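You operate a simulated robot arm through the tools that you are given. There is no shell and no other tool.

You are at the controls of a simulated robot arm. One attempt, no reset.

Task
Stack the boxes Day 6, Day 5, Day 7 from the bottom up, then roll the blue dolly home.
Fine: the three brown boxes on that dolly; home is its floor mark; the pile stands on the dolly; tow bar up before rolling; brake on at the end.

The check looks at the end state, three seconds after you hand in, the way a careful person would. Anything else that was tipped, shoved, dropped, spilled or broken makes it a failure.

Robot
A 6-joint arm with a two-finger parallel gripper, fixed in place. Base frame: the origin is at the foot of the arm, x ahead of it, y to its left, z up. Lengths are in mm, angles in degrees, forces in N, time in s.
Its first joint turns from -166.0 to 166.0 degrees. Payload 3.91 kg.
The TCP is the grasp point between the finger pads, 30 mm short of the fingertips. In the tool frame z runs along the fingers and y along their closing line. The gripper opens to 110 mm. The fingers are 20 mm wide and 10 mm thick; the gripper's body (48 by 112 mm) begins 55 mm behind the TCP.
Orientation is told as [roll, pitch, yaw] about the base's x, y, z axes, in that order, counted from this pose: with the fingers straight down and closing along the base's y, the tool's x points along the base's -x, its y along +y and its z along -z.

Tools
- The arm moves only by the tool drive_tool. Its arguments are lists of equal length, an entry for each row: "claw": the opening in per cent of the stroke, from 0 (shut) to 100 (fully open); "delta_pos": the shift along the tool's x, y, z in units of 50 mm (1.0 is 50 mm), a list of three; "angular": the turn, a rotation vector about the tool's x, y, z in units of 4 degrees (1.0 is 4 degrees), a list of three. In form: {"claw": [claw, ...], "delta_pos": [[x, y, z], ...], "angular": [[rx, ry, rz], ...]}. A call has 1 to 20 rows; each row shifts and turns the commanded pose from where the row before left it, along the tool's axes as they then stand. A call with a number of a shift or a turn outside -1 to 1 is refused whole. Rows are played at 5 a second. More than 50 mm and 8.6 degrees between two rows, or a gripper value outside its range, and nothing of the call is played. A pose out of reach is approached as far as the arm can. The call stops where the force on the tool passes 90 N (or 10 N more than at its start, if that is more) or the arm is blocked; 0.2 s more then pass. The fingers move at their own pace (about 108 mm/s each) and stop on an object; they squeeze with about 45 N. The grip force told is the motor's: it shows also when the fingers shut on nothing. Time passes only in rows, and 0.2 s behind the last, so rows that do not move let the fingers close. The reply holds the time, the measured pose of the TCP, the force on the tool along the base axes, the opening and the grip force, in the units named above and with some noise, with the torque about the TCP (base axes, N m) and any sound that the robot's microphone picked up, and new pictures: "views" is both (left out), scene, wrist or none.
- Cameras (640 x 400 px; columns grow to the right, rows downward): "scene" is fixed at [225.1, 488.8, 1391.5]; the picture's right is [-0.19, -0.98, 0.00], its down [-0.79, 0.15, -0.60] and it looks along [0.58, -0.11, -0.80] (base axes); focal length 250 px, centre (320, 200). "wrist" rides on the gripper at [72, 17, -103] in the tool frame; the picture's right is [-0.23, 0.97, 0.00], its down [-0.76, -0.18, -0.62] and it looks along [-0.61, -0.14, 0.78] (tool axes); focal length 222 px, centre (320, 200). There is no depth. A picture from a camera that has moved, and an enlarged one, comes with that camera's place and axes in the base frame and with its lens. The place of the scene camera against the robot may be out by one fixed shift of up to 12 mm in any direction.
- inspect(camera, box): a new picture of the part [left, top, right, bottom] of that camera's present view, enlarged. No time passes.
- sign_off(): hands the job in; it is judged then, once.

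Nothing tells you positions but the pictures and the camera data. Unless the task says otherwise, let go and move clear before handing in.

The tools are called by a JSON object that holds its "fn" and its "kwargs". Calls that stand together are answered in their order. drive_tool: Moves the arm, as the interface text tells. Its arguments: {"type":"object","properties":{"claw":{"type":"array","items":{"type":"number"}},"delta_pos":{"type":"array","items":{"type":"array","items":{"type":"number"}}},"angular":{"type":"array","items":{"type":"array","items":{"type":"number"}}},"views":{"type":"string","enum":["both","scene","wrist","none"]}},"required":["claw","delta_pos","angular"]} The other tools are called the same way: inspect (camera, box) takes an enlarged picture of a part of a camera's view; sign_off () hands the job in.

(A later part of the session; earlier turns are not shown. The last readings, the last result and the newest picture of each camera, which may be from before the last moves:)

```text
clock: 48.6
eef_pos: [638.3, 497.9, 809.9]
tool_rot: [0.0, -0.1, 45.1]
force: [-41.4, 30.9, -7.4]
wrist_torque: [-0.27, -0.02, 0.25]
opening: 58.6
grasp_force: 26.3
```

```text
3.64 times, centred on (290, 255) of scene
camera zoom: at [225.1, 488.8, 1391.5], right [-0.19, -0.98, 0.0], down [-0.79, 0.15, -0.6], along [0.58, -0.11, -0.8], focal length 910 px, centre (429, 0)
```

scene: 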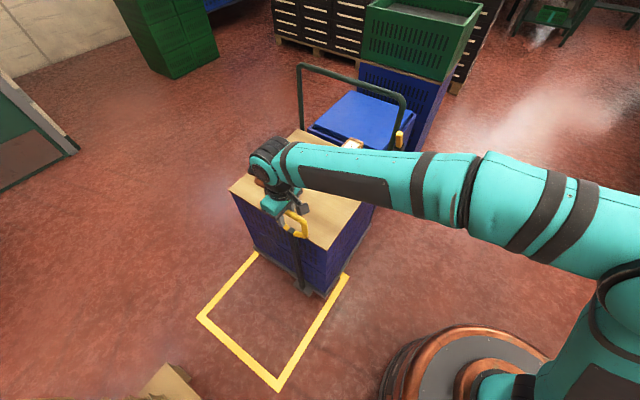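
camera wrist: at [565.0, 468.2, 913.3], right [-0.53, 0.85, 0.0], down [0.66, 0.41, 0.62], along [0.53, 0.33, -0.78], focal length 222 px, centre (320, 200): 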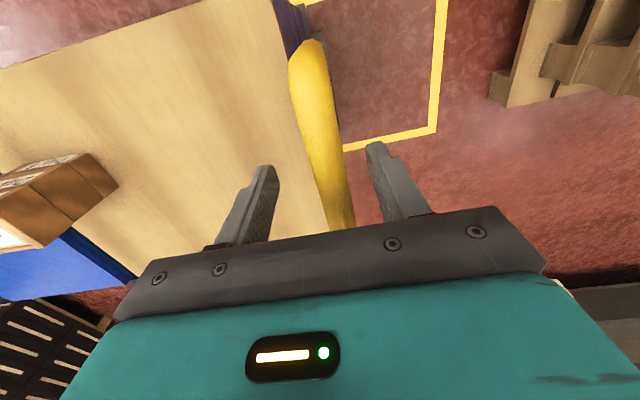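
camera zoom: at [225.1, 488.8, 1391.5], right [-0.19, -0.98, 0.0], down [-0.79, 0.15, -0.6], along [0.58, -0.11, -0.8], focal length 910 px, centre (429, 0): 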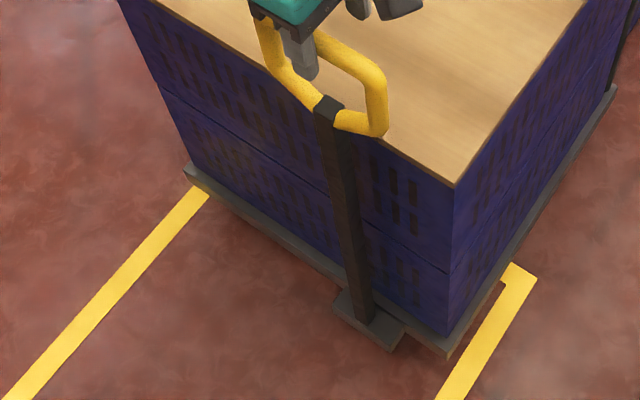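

The bar is hard against its upper stop, and the dolly did not budge even at ~50 N, so the brake seems to be on now. I'll back off, leave the bar standing, and rise clear.

{"fn": "drive_tool", "kwargs": {"claw": [60, 60, 60, 60, 60, 60, 60], "delta_pos": [[0, 0.2, 0], [0, 0.18, 0], [0, 0, 0], [0, 0, -0.5], [0, 0, -0.8], [0, 0, -0.8], [0, 0, 0]], "angular": [[0, 0, 0], [0, 0, 0], [0, 0, 0], [0, 0, 0], [0, 0, 0], [0, 0, 0], [0, 0, 0]]}}

{"fn": "inspect", "kwargs": {"camera": "scene", "box": [220, 120, 420, 310]}}

```text
clock: 50.2
eef_pos: [624.5, 509.1, 916.0]
tool_rot: [0.0, 0.0, 44.9]
force: [-0.8, 0.1, -0.4]
wrist_torque: [0.02, 0.03, -0.01]
opening: 66.1
grasp_force: 0.1
camera wrist: at [561.7, 471.4, 1019.3], right [-0.53, 0.85, 0.0], down [0.66, 0.41, 0.62], along [0.53, 0.33, -0.78], focal length 222 px, centre (320, 200)
```

scene: 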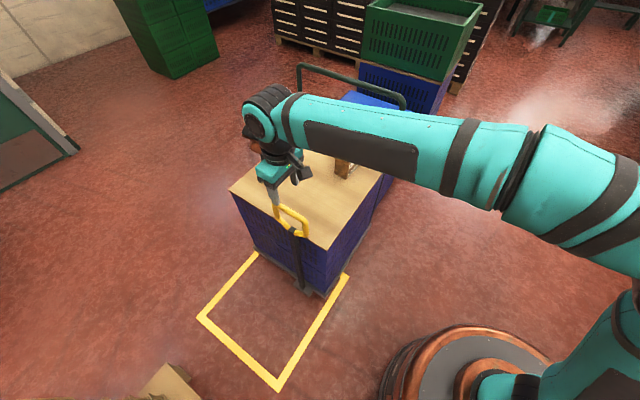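
wrist: 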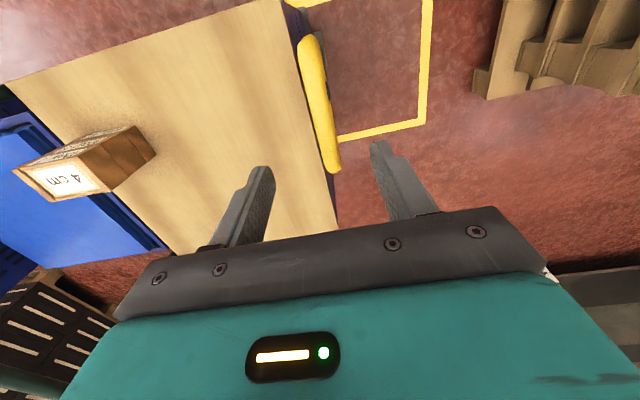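

```text
2.11 times, centred on (320, 215) of scene
camera zoom: at [225.1, 488.8, 1391.5], right [-0.19, -0.98, 0.0], down [-0.79, 0.15, -0.6], along [0.58, -0.11, -0.8], focal length 526 px, centre (320, 168)
```

zoom: 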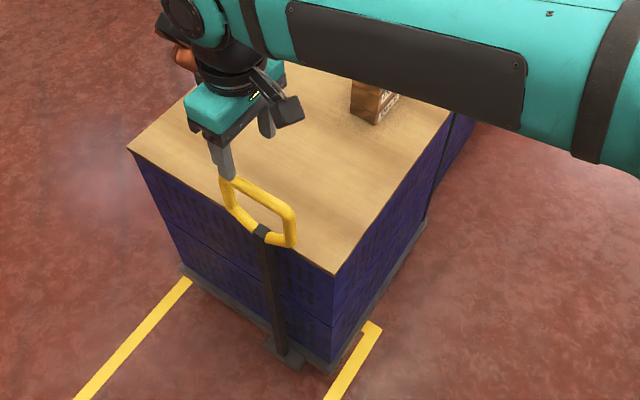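

The tow bar stands up by itself. Now I'll go to the lever side and view it from the side.

{"fn": "drive_tool", "kwargs": {"claw": [60, 60, 60, 60, 60, 60, 60, 60, 60, 60, 60], "delta_pos": [[0.4396, -0.8253, -0.0545], [0.4396, -0.8253, -0.0545], [0.4396, -0.8253, -0.0545], [0.4396, -0.8253, -0.0545], [0.4396, -0.8253, -0.0545], [0.4396, -0.8253, -0.0545], [0.4396, -0.8253, -0.0545], [0.4396, -0.8253, -0.0545], [0.4396, -0.8253, -0.0545], [0.4396, -0.8253, -0.0545], [0.4396, -0.8253, -0.0545]], "angular": [[0, 0, 0], [0, 0, 0], [0, 0, 0], [0, 0, 0], [0, 0, 0], [0, 0, 0], [0, 0, 0], [0, 0, 0], [0, 0, 0], [0, 0, 0], [0, 0, 0]]}}

{"fn": "inspect", "kwargs": {"camera": "wrist", "box": [180, 20, 460, 220]}}

{"fn": "inspect", "kwargs": {"camera": "scene", "box": [220, 120, 420, 310]}}

```text
clock: 52.6
eef_pos: [776.1, 17.9, 946.5]
tool_rot: [0.0, -0.1, 45.1]
force: [0.6, 0.0, 0.3]
wrist_torque: [-0.03, -0.05, 0.0]
opening: 66.0
grasp_force: 0.0
camera wrist: at [713.3, -21.1, 1049.7], right [-0.53, 0.85, 0.0], down [0.66, 0.41, 0.62], along [0.53, 0.33, -0.78], focal length 222 px, centre (320, 200)
```

scene: 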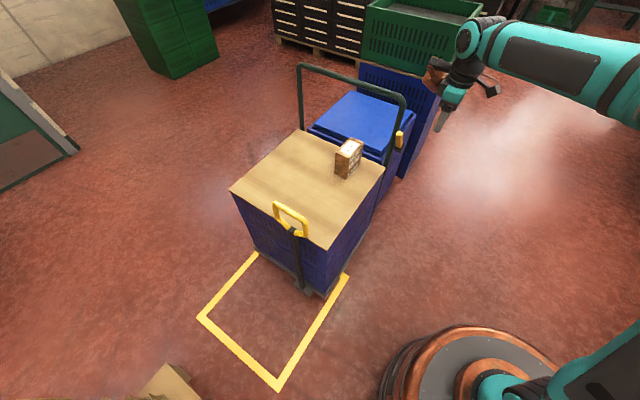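
wrist: 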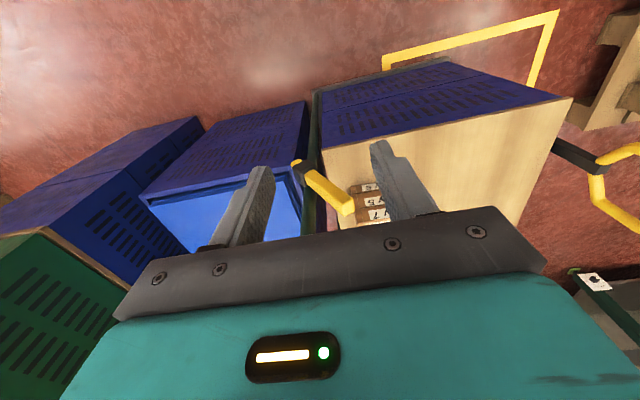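

```text
2.00 times, centred on (320, 120) of wrist
camera zoom: at [713.3, -21.1, 1049.7], right [-0.53, 0.85, 0.0], down [0.66, 0.41, 0.62], along [0.53, 0.33, -0.78], focal length 444 px, centre (320, 360)
```

zoom: 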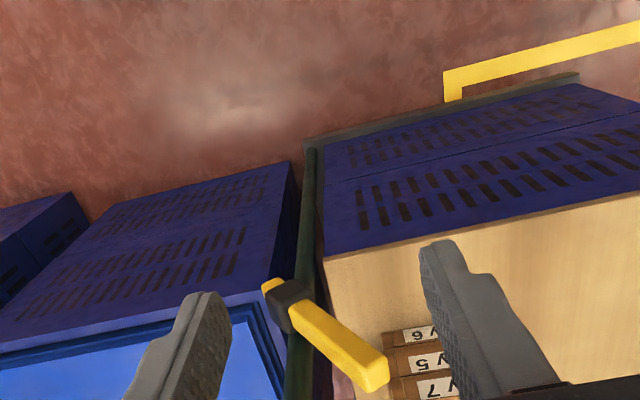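

```text
2.11 times, centred on (320, 215) of scene
camera zoom: at [225.1, 488.8, 1391.5], right [-0.19, -0.98, 0.0], down [-0.79, 0.15, -0.6], along [0.58, -0.11, -0.8], focal length 526 px, centre (320, 168)
```

zoom: 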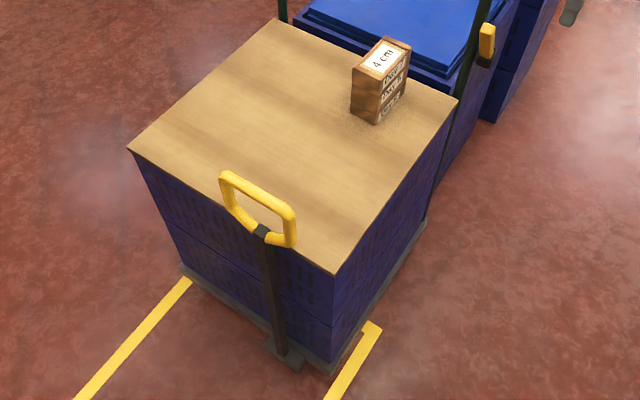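

From the side I can see the yellow lever pivots in a dark housing at about [894, 57, 719], with its tip leaning forward to [847, 102, 842]. To reach it without hitting the frame leg, I'll tilt the gripper 45° so the fingers come in from the outer side.

{"fn": "drive_tool", "kwargs": {"claw": [60, 60, 60, 60, 60, 60, 60, 60, 60, 60, 60, 60, 60], "delta_pos": [[0, 0, 0], [0, 0, 0], [0, 0, 0], [0, 0, 0], [0, 0, 0], [0, 0, 0], [0, 0, 0], [0, 0, 0], [0, 0, 0], [0, 0, 0], [0, 0, 0], [0, 0, 0], [0, 0, 0]], "angular": [[0, -0.9375, 0], [0, -0.9375, 0], [0, -0.9375, 0], [0, -0.9375, 0], [0, -0.9375, 0], [0, -0.9375, 0], [0, -0.9375, 0], [0, -0.9375, 0], [0, -0.9375, 0], [0, -0.9375, 0], [0, -0.9375, 0], [0, -0.9375, 0], [0, 0, 0]]}}

{"fn": "inspect", "kwargs": {"camera": "wrist", "box": [160, 60, 480, 260]}}

```text
clock: 55.4
eef_pos: [775.9, 17.2, 944.7]
tool_rot: [0.0, -45.1, 45.1]
force: [-0.5, 0.7, -0.7]
wrist_torque: [-0.04, 0.0, 0.0]
opening: 66.2
grasp_force: 0.1
camera wrist: at [675.8, -57.8, 967.1], right [-0.58, 0.8, 0.16], down [0.19, -0.06, 0.98], along [0.79, 0.59, -0.12], focal length 222 px, centre (320, 200)
```

scene: 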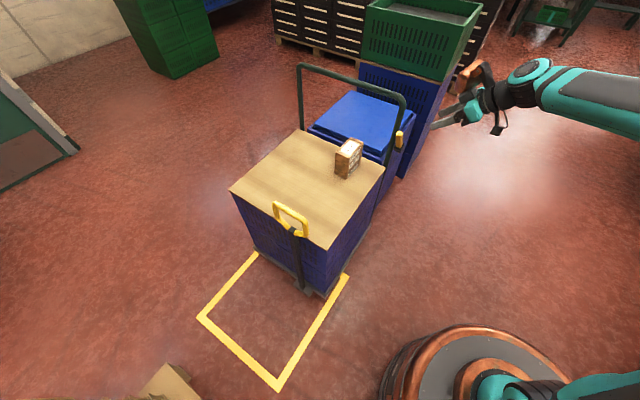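
wrist: 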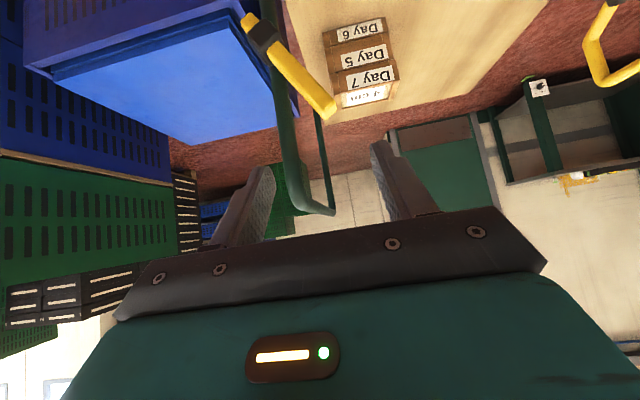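

```text
2.00 times, centred on (320, 160) of wrist
camera zoom: at [675.8, -57.8, 967.1], right [-0.58, 0.8, 0.16], down [0.19, -0.06, 0.98], along [0.79, 0.59, -0.12], focal length 444 px, centre (320, 280)
```

zoom: 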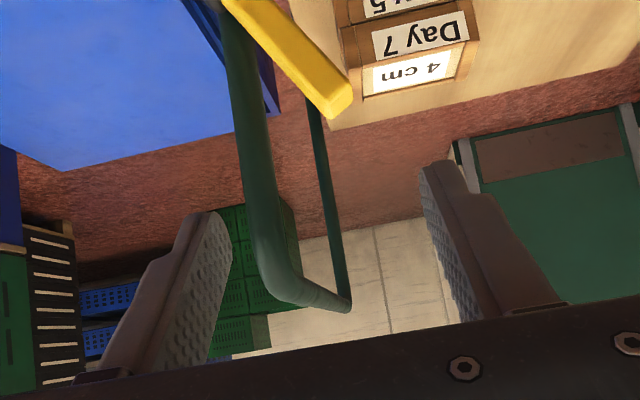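

The view is clear: pivot at about (u −594, z 722), tip at (u −527, z 840), and the lever sits just outside the frame leg. I'll line the open fingers up with it and approach along the finger direction.

{"fn": "drive_tool", "kwargs": {"claw": [60, 60, 60, 60], "delta_pos": [[0.223, -0.085, 0.508], [0.223, -0.085, 0.508], [0, 0, 0.6], [0, 0, 0]], "angular": [[0, 0, 0], [0, 0, 0], [0, 0, 0], [0, 0, 0]]}}

{"fn": "inspect", "kwargs": {"camera": "wrist", "box": [160, 60, 480, 260]}}

{"fn": "inspect", "kwargs": {"camera": "scene", "box": [360, 70, 500, 190]}}

```text
clock: 56.4
eef_pos: [810.2, 41.5, 873.0]
tool_rot: [-0.1, -44.9, 45.0]
force: [0.3, 0.4, 0.2]
wrist_torque: [-0.03, 0.01, -0.01]
opening: 65.9
grasp_force: 0.0
camera wrist: at [710.8, -34.5, 894.1], right [-0.58, 0.8, 0.16], down [0.19, -0.06, 0.98], along [0.79, 0.59, -0.12], focal length 222 px, centre (320, 200)
```

scene: 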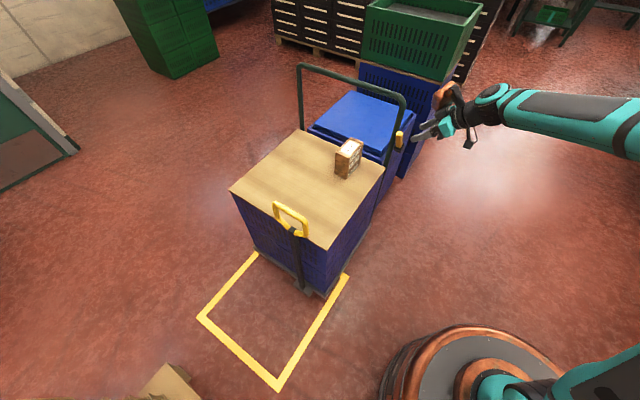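
wrist: 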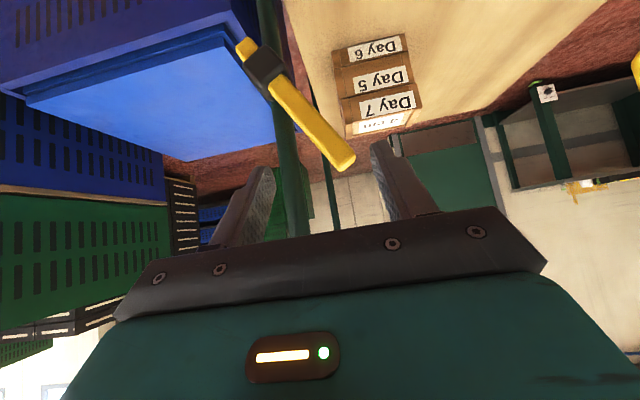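

```text
2.00 times, centred on (320, 160) of wrist
camera zoom: at [710.8, -34.5, 894.1], right [-0.58, 0.8, 0.16], down [0.19, -0.06, 0.98], along [0.79, 0.59, -0.12], focal length 444 px, centre (320, 280)
```

zoom: 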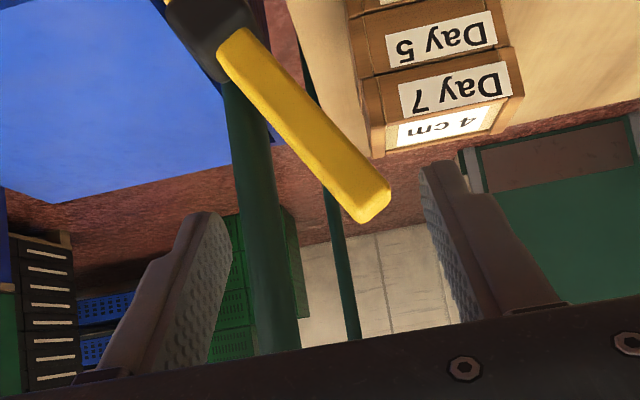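

```text
3.33 times, centred on (430, 130) of scene
camera zoom: at [225.1, 488.8, 1391.5], right [-0.19, -0.98, 0.0], down [-0.79, 0.15, -0.6], along [0.58, -0.11, -0.8], focal length 834 px, centre (-47, 433)
```

zoom: 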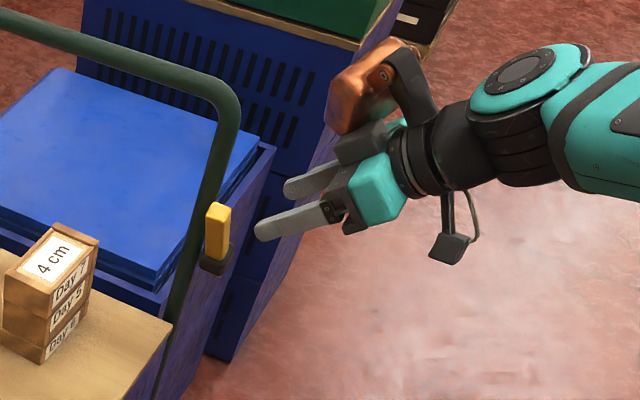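

The fingers are well placed on either side of the lever. I'll advance the last ~71 mm.

{"fn": "drive_tool", "kwargs": {"claw": [60, 60, 60, 60], "delta_pos": [[0, -0.028, 0.5], [0, 0, 0.5], [0, 0, 0.4], [0, 0, 0]], "angular": [[0, 0, 0], [0, 0, 0], [0, 0, 0], [0, 0, 0]]}}

{"fn": "inspect", "kwargs": {"camera": "wrist", "box": [160, 60, 480, 260]}}

{"fn": "inspect", "kwargs": {"camera": "scene", "box": [360, 70, 500, 190]}}

```text
clock: 57.4
eef_pos: [845.9, 74.6, 822.8]
tool_rot: [-0.1, -45.1, 45.2]
force: [-1.3, 0.4, 0.9]
wrist_torque: [0.01, 0.01, -0.01]
opening: 65.9
grasp_force: 0.0
camera wrist: at [747.2, -0.8, 844.2], right [-0.58, 0.8, 0.16], down [0.19, -0.06, 0.98], along [0.79, 0.59, -0.12], focal length 222 px, centre (320, 200)
```

scene: 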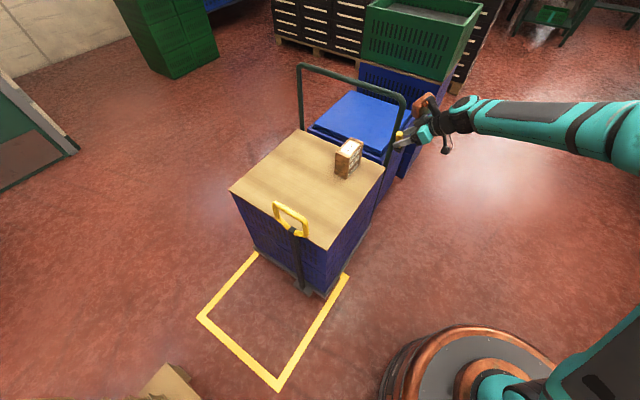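
wrist: 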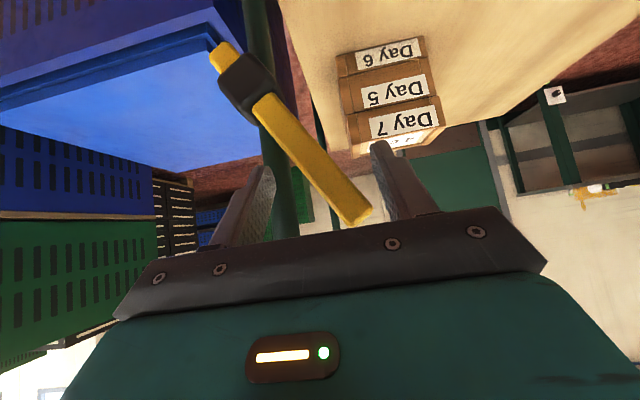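

```text
2.00 times, centred on (320, 160) of wrist
camera zoom: at [747.2, -0.8, 844.2], right [-0.58, 0.8, 0.16], down [0.19, -0.06, 0.98], along [0.79, 0.59, -0.12], focal length 444 px, centre (320, 280)
```

zoom: 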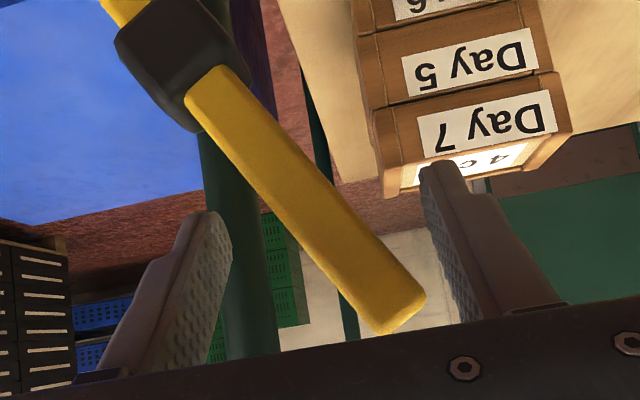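

```text
3.33 times, centred on (430, 130) of scene
camera zoom: at [225.1, 488.8, 1391.5], right [-0.19, -0.98, 0.0], down [-0.79, 0.15, -0.6], along [0.58, -0.11, -0.8], focal length 834 px, centre (-47, 433)
```

zoom: 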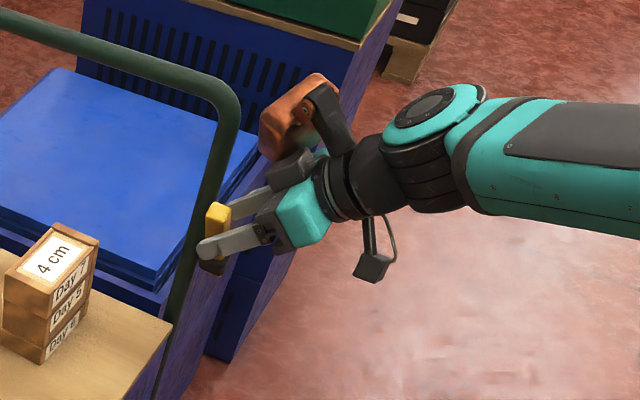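

The lever sits between the fingers. I'll push it back (−u) in small steps and watch the forces.

{"fn": "drive_tool", "kwargs": {"claw": [60, 60, 60, 60], "delta_pos": [[0, -0.25, 0], [0, -0.25, 0], [-0.04, -0.25, -0.04], [0, 0, 0]], "angular": [[0, 0, 0], [0, 0, 0], [0, 0, 0], [0, 0, 0]]}}

{"fn": "inspect", "kwargs": {"camera": "wrist", "box": [160, 60, 480, 260]}}

```text
clock: 58.4
eef_pos: [873.2, 49.0, 825.7]
tool_rot: [0.1, -45.0, 45.1]
force: [-1.5, 1.5, -3.1]
wrist_torque: [-0.08, -0.1, 0.05]
opening: 67.6
grasp_force: 1.0
camera wrist: at [773.7, -26.5, 847.3], right [-0.58, 0.8, 0.16], down [0.19, -0.06, 0.98], along [0.79, 0.59, -0.12], focal length 222 px, centre (320, 200)
```

scene: 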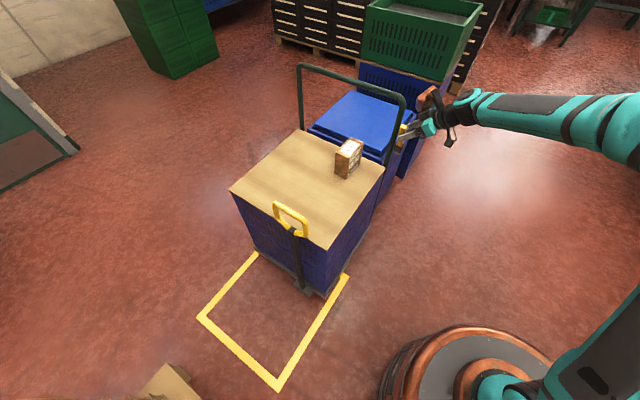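
wrist: 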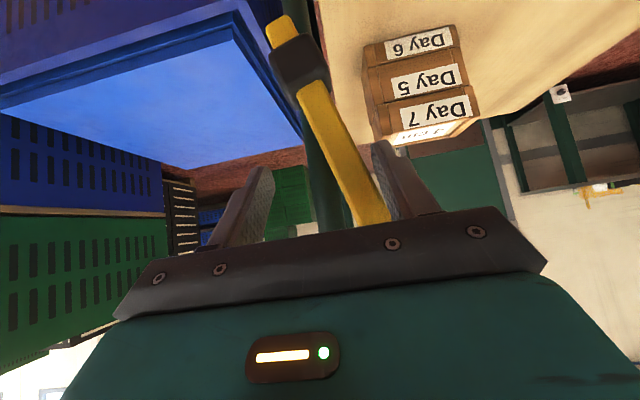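

```text
2.00 times, centred on (320, 160) of wrist
camera zoom: at [773.7, -26.5, 847.3], right [-0.58, 0.8, 0.16], down [0.19, -0.06, 0.98], along [0.79, 0.59, -0.12], focal length 444 px, centre (320, 280)
```

zoom: 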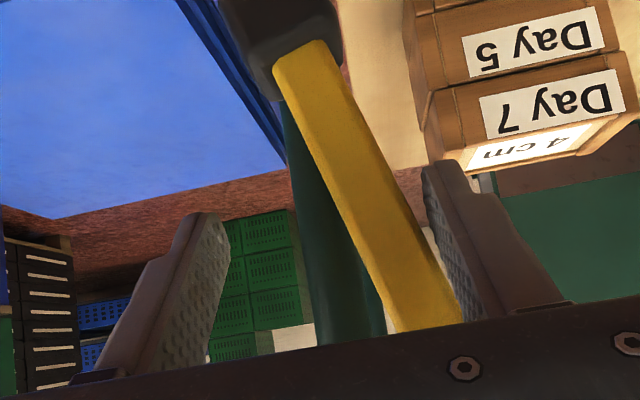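

The lever moves easily (about 2 N). I'll keep pushing through to its rear position.

{"fn": "drive_tool", "kwargs": {"claw": [60, 60, 60, 60, 60], "delta_pos": [[-0.04, -0.3, -0.04], [-0.04, -0.3, -0.04], [0, -0.3, 0], [0, -0.3, 0], [0, 0, 0]], "angular": [[0, 0, 0], [0, 0, 0], [0, 0, 0], [0, 0, 0], [0, 0, 0]]}}

{"fn": "inspect", "kwargs": {"camera": "wrist", "box": [160, 60, 480, 260]}}

```text
clock: 59.6
eef_pos: [915.5, 4.1, 831.8]
tool_rot: [-0.1, -45.1, 45.1]
force: [-0.7, 3.0, 1.5]
wrist_torque: [0.07, 0.12, 0.02]
opening: 67.4
grasp_force: 1.1
camera wrist: at [816.3, -69.7, 853.3], right [-0.58, 0.8, 0.16], down [0.19, -0.06, 0.98], along [0.79, 0.59, -0.12], focal length 222 px, centre (320, 200)
```

scene: 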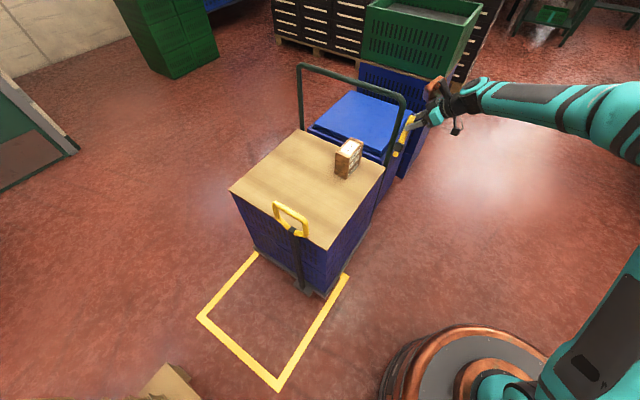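
wrist: 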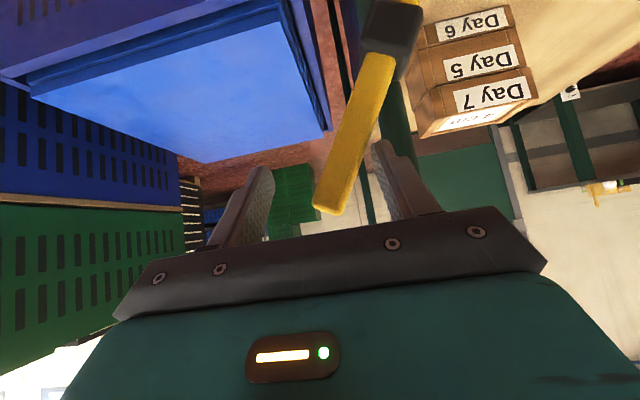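

```text
2.00 times, centred on (320, 160) of wrist
camera zoom: at [816.3, -69.7, 853.3], right [-0.58, 0.8, 0.16], down [0.19, -0.06, 0.98], along [0.79, 0.59, -0.12], focal length 444 px, centre (320, 280)
```

zoom: 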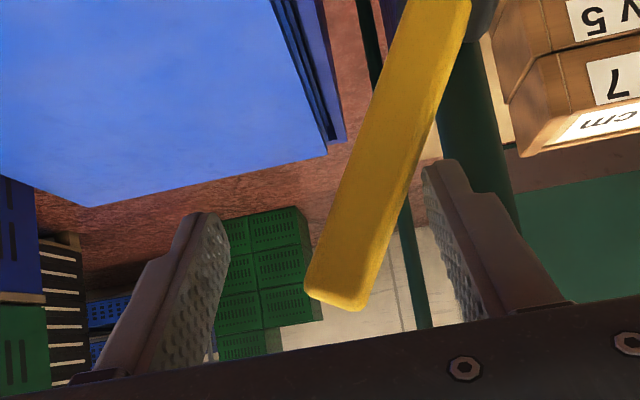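

The lever went over center and now leans to the rear, about −22°. I'll push gently until it stops.

{"fn": "drive_tool", "kwargs": {"claw": [60, 60, 60], "delta_pos": [[0.02, -0.2, 0.02], [0.02, -0.15, 0.02], [0, 0, 0]], "angular": [[0, 0, 0], [0, 0, 0], [0, 0, 0]], "views": "wrist"}}

{"fn": "inspect", "kwargs": {"camera": "wrist", "box": [160, 60, 480, 260]}}

```text
clock: 60.4
eef_pos: [925.9, -3.2, 831.8]
tool_rot: [-0.1, -45.1, 45.3]
force: [-45.1, 35.7, 30.8]
wrist_torque: [1.73, 2.58, 1.68]
opening: 94.9
grasp_force: 28.9
camera wrist: at [826.7, -79.6, 853.2], right [-0.58, 0.8, 0.16], down [0.19, -0.06, 0.98], along [0.79, 0.6, -0.12], focal length 222 px, centre (320, 200)
```

wrist: 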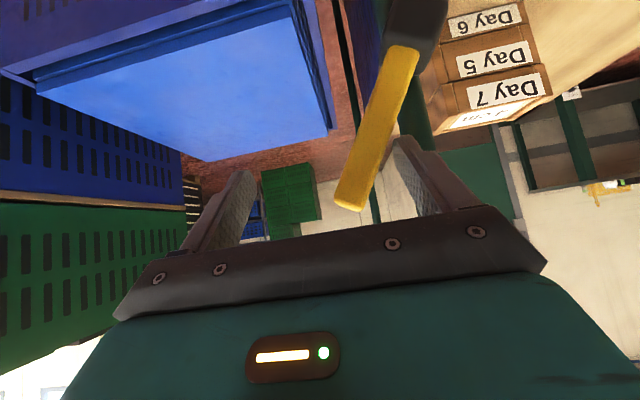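

```text
2.00 times, centred on (320, 160) of wrist
camera zoom: at [826.7, -79.6, 853.2], right [-0.58, 0.8, 0.16], down [0.19, -0.06, 0.98], along [0.79, 0.6, -0.12], focal length 444 px, centre (320, 280)
```

zoom: 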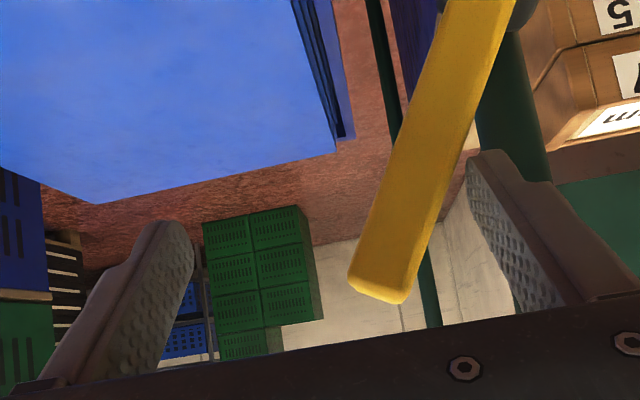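

The lever has hit its rear stop (force ~57 N). I'll back off at once and check that nothing else moved.

{"fn": "drive_tool", "kwargs": {"claw": [60, 60, 60], "delta_pos": [[0, 0.3, 0], [0, 0.15, 0], [0, 0, 0]], "angular": [[0, 0, 0], [0, 0, 0], [0, 0, 0]]}}

{"fn": "inspect", "kwargs": {"camera": "wrist", "box": [160, 60, 480, 260]}}

{"fn": "inspect", "kwargs": {"camera": "scene", "box": [280, 260, 360, 310]}}

{"fn": "inspect", "kwargs": {"camera": "scene", "box": [220, 120, 420, 310]}}

```text
clock: 61.2
eef_pos: [912.1, 9.7, 826.0]
tool_rot: [0.0, -45.1, 45.1]
force: [-0.5, 1.1, -0.6]
wrist_torque: [-0.01, 0.02, 0.02]
opening: 66.1
grasp_force: 0.1
camera wrist: at [812.6, -65.2, 849.0], right [-0.58, 0.8, 0.16], down [0.2, -0.06, 0.98], along [0.79, 0.59, -0.12], focal length 222 px, centre (320, 200)
```

scene: 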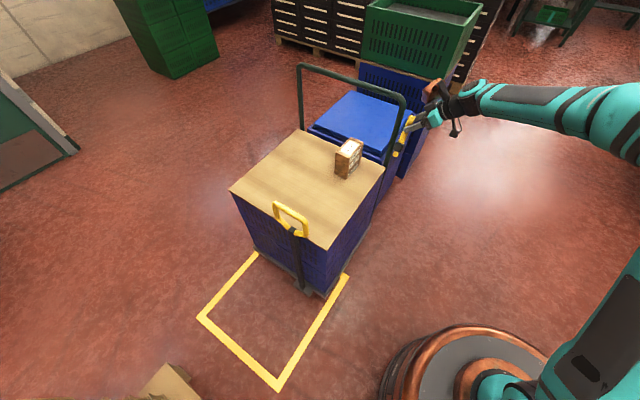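
wrist: 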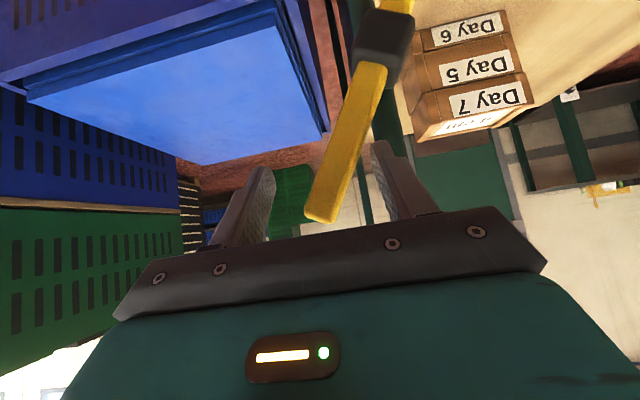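

```text
2.00 times, centred on (320, 160) of wrist
camera zoom: at [812.6, -65.2, 849.0], right [-0.58, 0.8, 0.16], down [0.2, -0.06, 0.98], along [0.79, 0.59, -0.12], focal length 444 px, centre (320, 280)
```

zoom: 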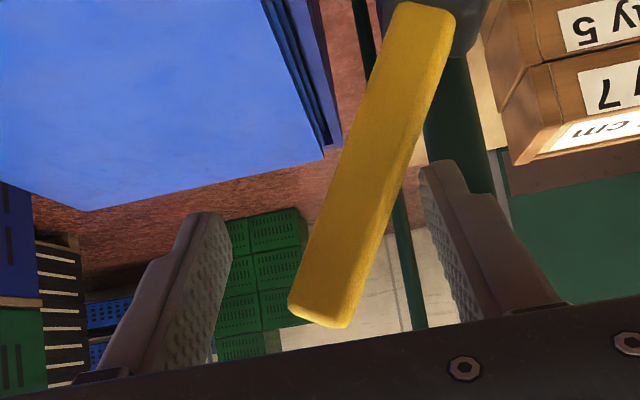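

```text
8.00 times, centred on (320, 285) of scene
camera zoom: at [225.1, 488.8, 1391.5], right [-0.19, -0.98, 0.0], down [-0.79, 0.15, -0.6], along [0.58, -0.11, -0.8], focal length 2001 px, centre (320, -480)
```

zoom: 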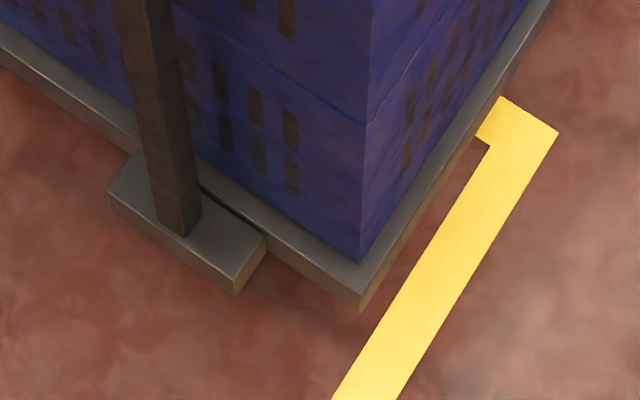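

```text
2.11 times, centred on (320, 215) of scene
camera zoom: at [225.1, 488.8, 1391.5], right [-0.19, -0.98, 0.0], down [-0.79, 0.15, -0.6], along [0.58, -0.11, -0.8], focal length 526 px, centre (320, 168)
```

zoom: 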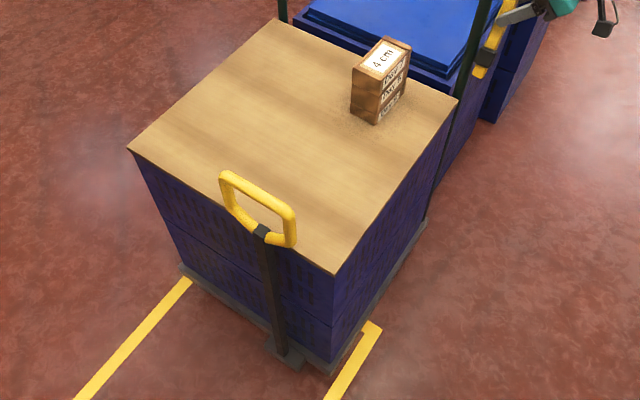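

Nothing moved: the dolly, the tow bar and the stack are all in place. The lever now rests at its rear stop. I'll retreat and take hold of the frame leg above the lever, then gently test whether the dolly now rolls.

{"fn": "drive_tool", "kwargs": {"claw": [60, 60, 60, 60, 60, 60], "delta_pos": [[0, 0, -0.8], [0, 0, -0.8], [-0.566, 0.5, -0.232], [-0.566, 0.52, -0.232], [0, 0, 0.6], [0, 0, 0]], "angular": [[0, 0, 0], [0, 0, 0], [0, 0, 0], [0, 0, 0], [0, 0, 0], [0, 0, 0]]}}

{"fn": "inspect", "kwargs": {"camera": "wrist", "box": [160, 60, 480, 260]}}

{"fn": "inspect", "kwargs": {"camera": "scene", "box": [340, 60, 480, 180]}}

```text
clock: 62.6
eef_pos: [868.3, 37.8, 919.0]
tool_rot: [-0.1, -45.0, 45.1]
force: [-0.5, 0.1, -0.3]
wrist_torque: [0.01, -0.01, -0.01]
opening: 65.8
grasp_force: 0.1
camera wrist: at [767.7, -37.7, 941.9], right [-0.58, 0.8, 0.16], down [0.19, -0.06, 0.98], along [0.79, 0.59, -0.12], focal length 222 px, centre (320, 200)
```

scene: 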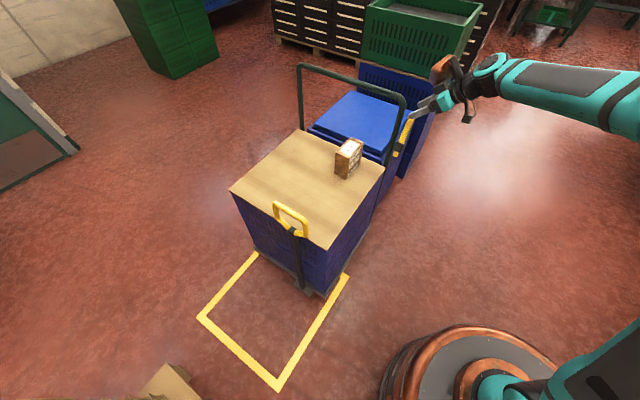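
wrist: 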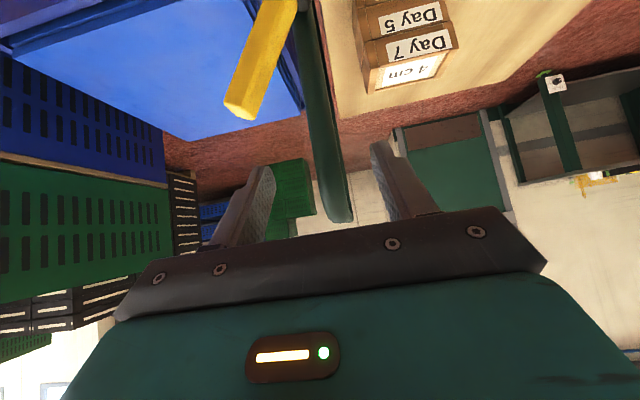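

```text
2.00 times, centred on (320, 160) of wrist
camera zoom: at [767.7, -37.7, 941.9], right [-0.58, 0.8, 0.16], down [0.19, -0.06, 0.98], along [0.79, 0.59, -0.12], focal length 444 px, centre (320, 280)
```

zoom: 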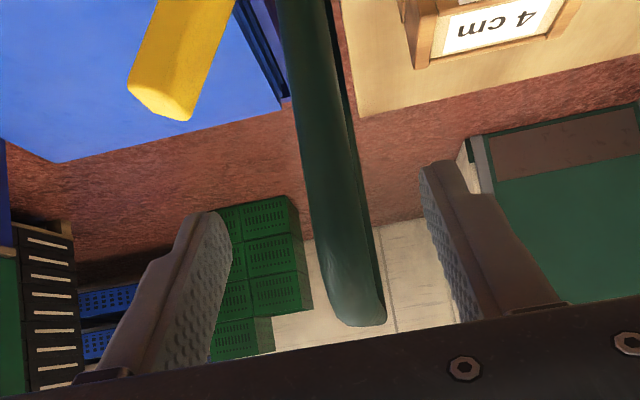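

```text
3.33 times, centred on (410, 120) of scene
camera zoom: at [225.1, 488.8, 1391.5], right [-0.19, -0.98, 0.0], down [-0.79, 0.15, -0.6], along [0.58, -0.11, -0.8], focal length 834 px, centre (20, 467)
```

zoom: 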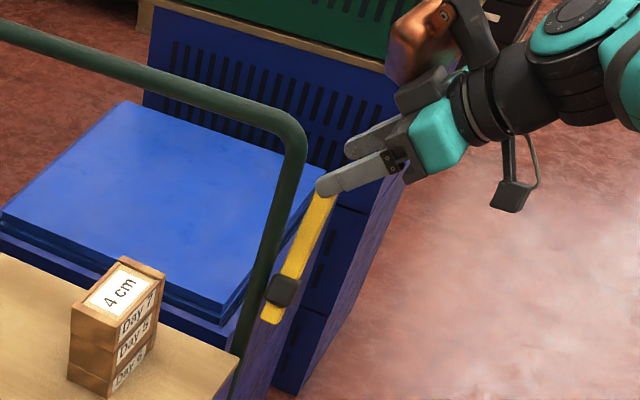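

The leg is centred between the fingers. I'll advance ~70 mm and grip it.

{"fn": "drive_tool", "kwargs": {"claw": [60, 60, 60, 60], "delta_pos": [[0, 0.02, 0.5], [0, 0, 0.5], [0, 0, 0.42], [0, 0, 0]], "angular": [[0, 0, 0], [0, 0, 0], [0, 0, 0], [0, 0, 0]]}}

{"fn": "inspect", "kwargs": {"camera": "wrist", "box": [160, 60, 480, 260]}}

{"fn": "inspect", "kwargs": {"camera": "scene", "box": [340, 60, 480, 180]}}

```text
clock: 63.6
eef_pos: [902.4, 73.0, 869.8]
tool_rot: [0.0, -45.0, 45.0]
force: [-0.3, 0.6, 0.3]
wrist_torque: [0.0, -0.01, 0.03]
opening: 66.0
grasp_force: 0.0
camera wrist: at [803.6, -1.8, 891.5], right [-0.58, 0.8, 0.16], down [0.19, -0.06, 0.98], along [0.79, 0.59, -0.12], focal length 222 px, centre (320, 200)
```

scene: 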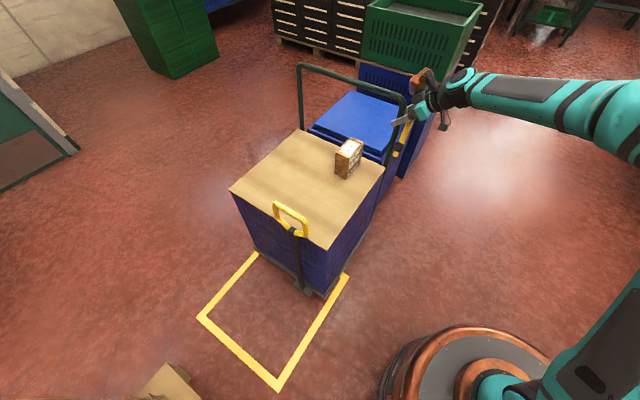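
wrist: 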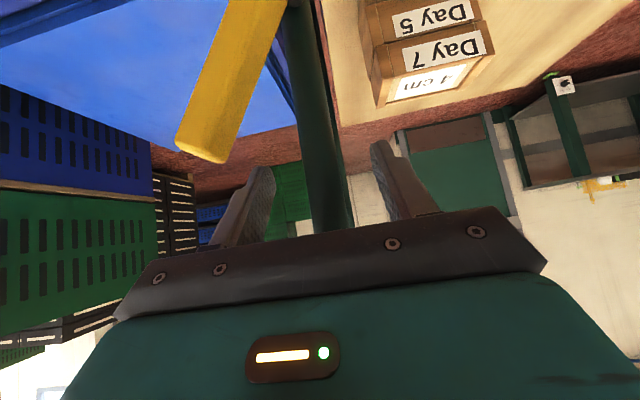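

```text
2.00 times, centred on (320, 160) of wrist
camera zoom: at [803.6, -1.8, 891.5], right [-0.58, 0.8, 0.16], down [0.19, -0.06, 0.98], along [0.79, 0.59, -0.12], focal length 444 px, centre (320, 280)
```

zoom: 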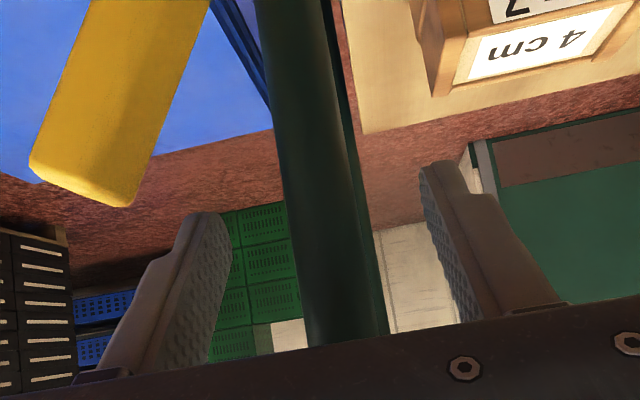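

```text
3.33 times, centred on (410, 120) of scene
camera zoom: at [225.1, 488.8, 1391.5], right [-0.19, -0.98, 0.0], down [-0.79, 0.15, -0.6], along [0.58, -0.11, -0.8], focal length 834 px, centre (20, 467)
```

zoom: 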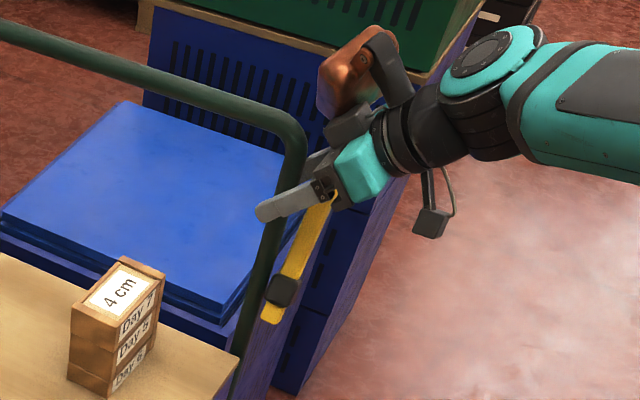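

The leg is between the fingers. I'll close on it and try a tiny pull in the home direction.

{"fn": "drive_tool", "kwargs": {"claw": [0, 0, 0, 0], "delta_pos": [[0, 0, 0], [0, 0, 0], [0, 0, 0], [0, 0, 0]], "angular": [[0, 0, 0], [0, 0, 0], [0, 0, 0], [0, 0, 0]], "views": "none"}}

{"fn": "drive_tool", "kwargs": {"claw": [0, 0, 0], "delta_pos": [[0, 0.06, 0], [0, 0, 0], [0, 0, 0]], "angular": [[0, 0, 0], [0, 0, 0], [0, 0, 0]], "views": "none"}}

```text
clock: 64.6
eef_pos: [903.2, 75.0, 868.3]
tool_rot: [0.0, -45.0, 45.0]
force: [-22.9, 8.9, -5.3]
wrist_torque: [0.05, 0.12, 0.34]
opening: 21.8
grasp_force: 44.8
```

```text
clock: 65.4
eef_pos: [902.7, 74.6, 869.3]
tool_rot: [-0.1, -45.0, 44.9]
force: [11.0, 0.4, -4.3]
wrist_torque: [0.09, -0.3, -0.37]
opening: 22.0
grasp_force: 45.0
```

The grip holds the 22 mm tube. I'll pull a few millimetres more.

{"fn": "drive_tool", "kwargs": {"claw": [0, 0, 0], "delta_pos": [[0, 0.04, 0], [0, 0, 0], [0, 0, 0]], "angular": [[0, 0, 0], [0, 0, 0], [0, 0, 0]], "views": "none"}}

{"fn": "drive_tool", "kwargs": {"claw": [0, 0, 0], "delta_pos": [[0, 0.04, 0], [0, 0, 0], [0, 0, 0]], "angular": [[0, 0, 0], [0, 0, 0], [0, 0, 0]], "views": "none"}}

```text
clock: 66.2
eef_pos: [899.6, 76.8, 870.0]
tool_rot: [0.1, -45.0, 45.2]
force: [10.3, 3.2, -2.9]
wrist_torque: [0.28, -0.11, -0.07]
opening: 21.9
grasp_force: 44.9
```

```text
clock: 67.0
eef_pos: [898.5, 78.8, 869.9]
tool_rot: [0.0, -45.0, 45.1]
force: [11.4, 5.6, 0.0]
wrist_torque: [0.26, -0.15, -0.05]
opening: 22.2
grasp_force: 44.6
```

The leg moves along with only ~6 N, so the dolly seems free now (brake released with the lever back). I'll verify in the scene view.

{"fn": "drive_tool", "kwargs": {"claw": [0, 0, 0, 0, 0], "delta_pos": [[0, 0.08, 0], [0, 0.08, 0], [0, 0.08, 0], [0, 0, 0], [0, 0, 0]], "angular": [[0, 0, 0], [0, 0, 0], [0, 0, 0], [0, 0, 0], [0, 0, 0]]}}

{"fn": "inspect", "kwargs": {"camera": "scene", "box": [280, 260, 360, 310]}}

{"fn": "inspect", "kwargs": {"camera": "scene", "box": [220, 120, 420, 310]}}

```text
clock: 68.2
eef_pos: [889.0, 88.4, 870.2]
tool_rot: [0.0, -45.1, 45.1]
force: [8.6, 10.0, 7.8]
wrist_torque: [0.52, -0.25, 0.05]
opening: 22.1
grasp_force: 45.2
camera wrist: at [789.3, 12.5, 891.5], right [-0.58, 0.8, 0.16], down [0.19, -0.06, 0.98], along [0.79, 0.6, -0.12], focal length 222 px, centre (320, 200)
```

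scene: 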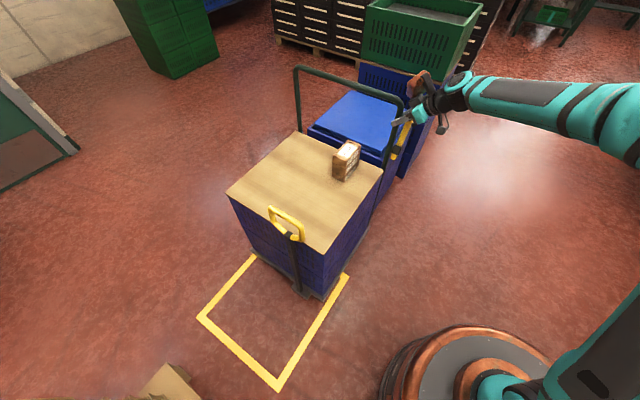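
wrist: 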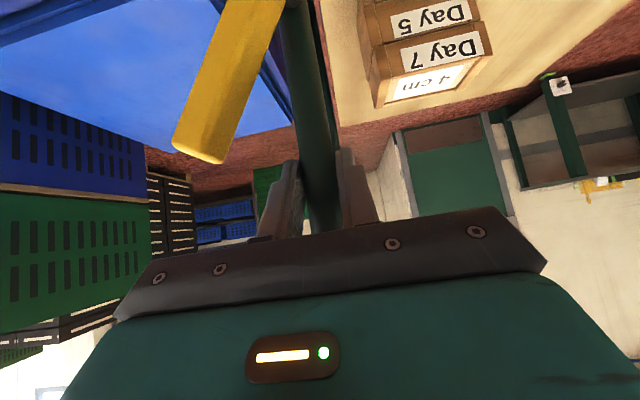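

```text
8.00 times, centred on (320, 285) of scene
camera zoom: at [225.1, 488.8, 1391.5], right [-0.19, -0.98, 0.0], down [-0.79, 0.15, -0.6], along [0.58, -0.11, -0.8], focal length 2001 px, centre (320, -480)
```

zoom: 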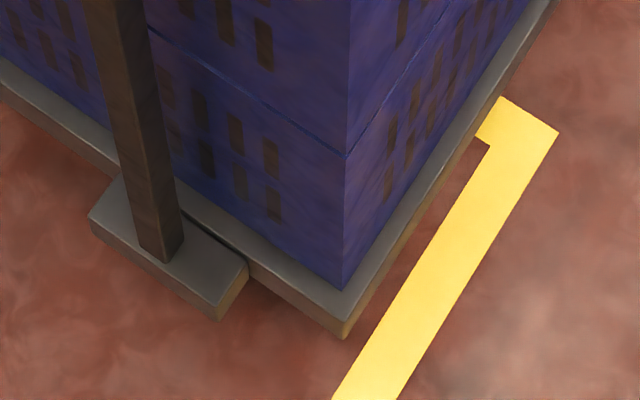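

```text
2.11 times, centred on (320, 215) of scene
camera zoom: at [225.1, 488.8, 1391.5], right [-0.19, -0.98, 0.0], down [-0.79, 0.15, -0.6], along [0.58, -0.11, -0.8], focal length 526 px, centre (320, 168)
```

zoom: 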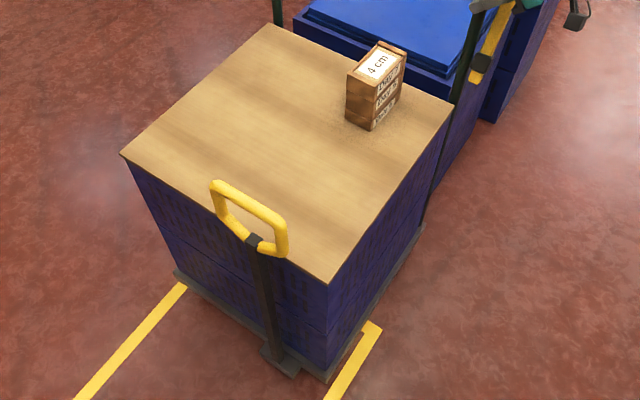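

Confirmed: the dolly rolled about 20 mm straight toward home, so lever back means brake off and lever forward means brake on. I'll loosen the grip to a light cage to avoid side forces and roll on slowly, with gentle starts and stops for the stack and tow bar.

{"fn": "drive_tool", "kwargs": {"claw": [23, 23, 23, 23, 23, 23, 23, 23, 23, 23, 23, 23], "delta_pos": [[0, 0, 0], [0, 0.04, 0], [0, 0.08, 0], [0, 0.12, 0], [0, 0.14, 0], [0, 0.14, 0], [0, 0.14, 0], [0, 0.12, 0], [0, 0.1, 0], [0, 0.06, 0], [0, 0.03, 0], [0, 0, 0]], "angular": [[0, 0, 0], [0, 0, 0], [0, 0, 0], [0, 0, 0], [0, 0, 0], [0, 0, 0], [0, 0, 0], [0, 0, 0], [0, 0, 0], [0, 0, 0], [0, 0, 0], [0, 0, 0]]}}

{"fn": "inspect", "kwargs": {"camera": "scene", "box": [220, 120, 420, 310]}}

```text
clock: 70.8
eef_pos: [854.5, 121.5, 869.7]
tool_rot: [0.1, -45.1, 44.9]
force: [3.9, -5.7, 1.4]
wrist_torque: [0.04, -0.09, -0.09]
opening: 28.8
grasp_force: 3.6
camera wrist: at [755.2, 45.8, 891.6], right [-0.58, 0.8, 0.16], down [0.19, -0.06, 0.98], along [0.79, 0.59, -0.12], focal length 222 px, centre (320, 200)
```

scene: 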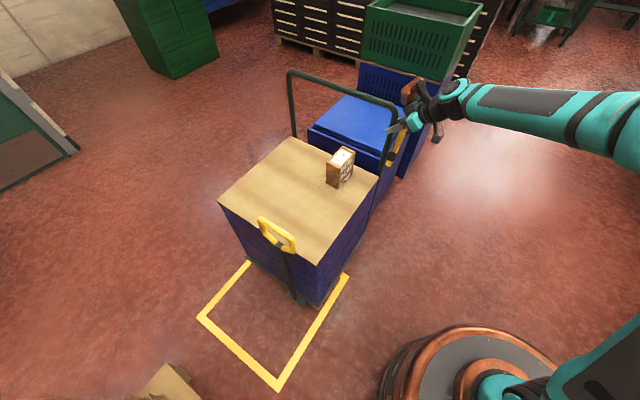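
wrist: 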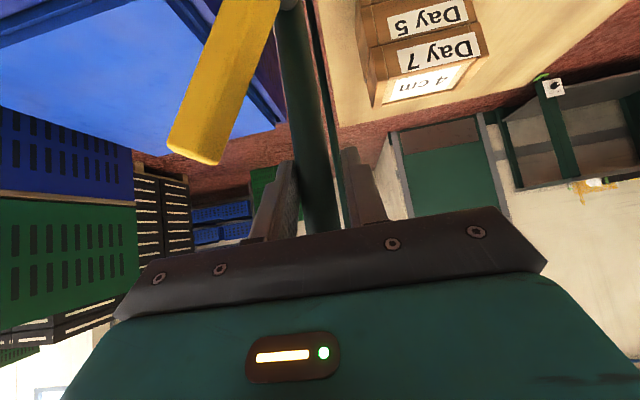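

```text
2.11 times, centred on (320, 215) of scene
camera zoom: at [225.1, 488.8, 1391.5], right [-0.19, -0.98, 0.0], down [-0.79, 0.15, -0.6], along [0.58, -0.11, -0.8], focal length 526 px, centre (320, 168)
```

zoom: 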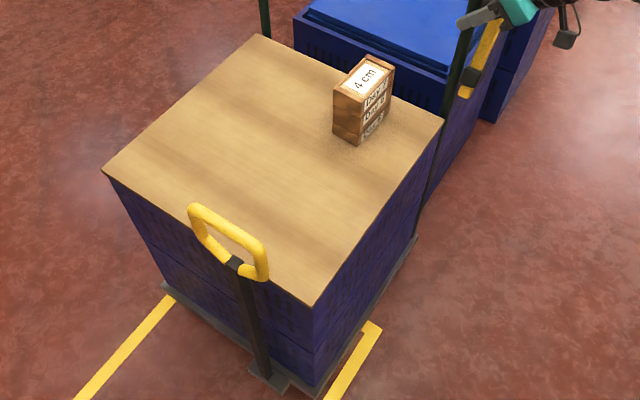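

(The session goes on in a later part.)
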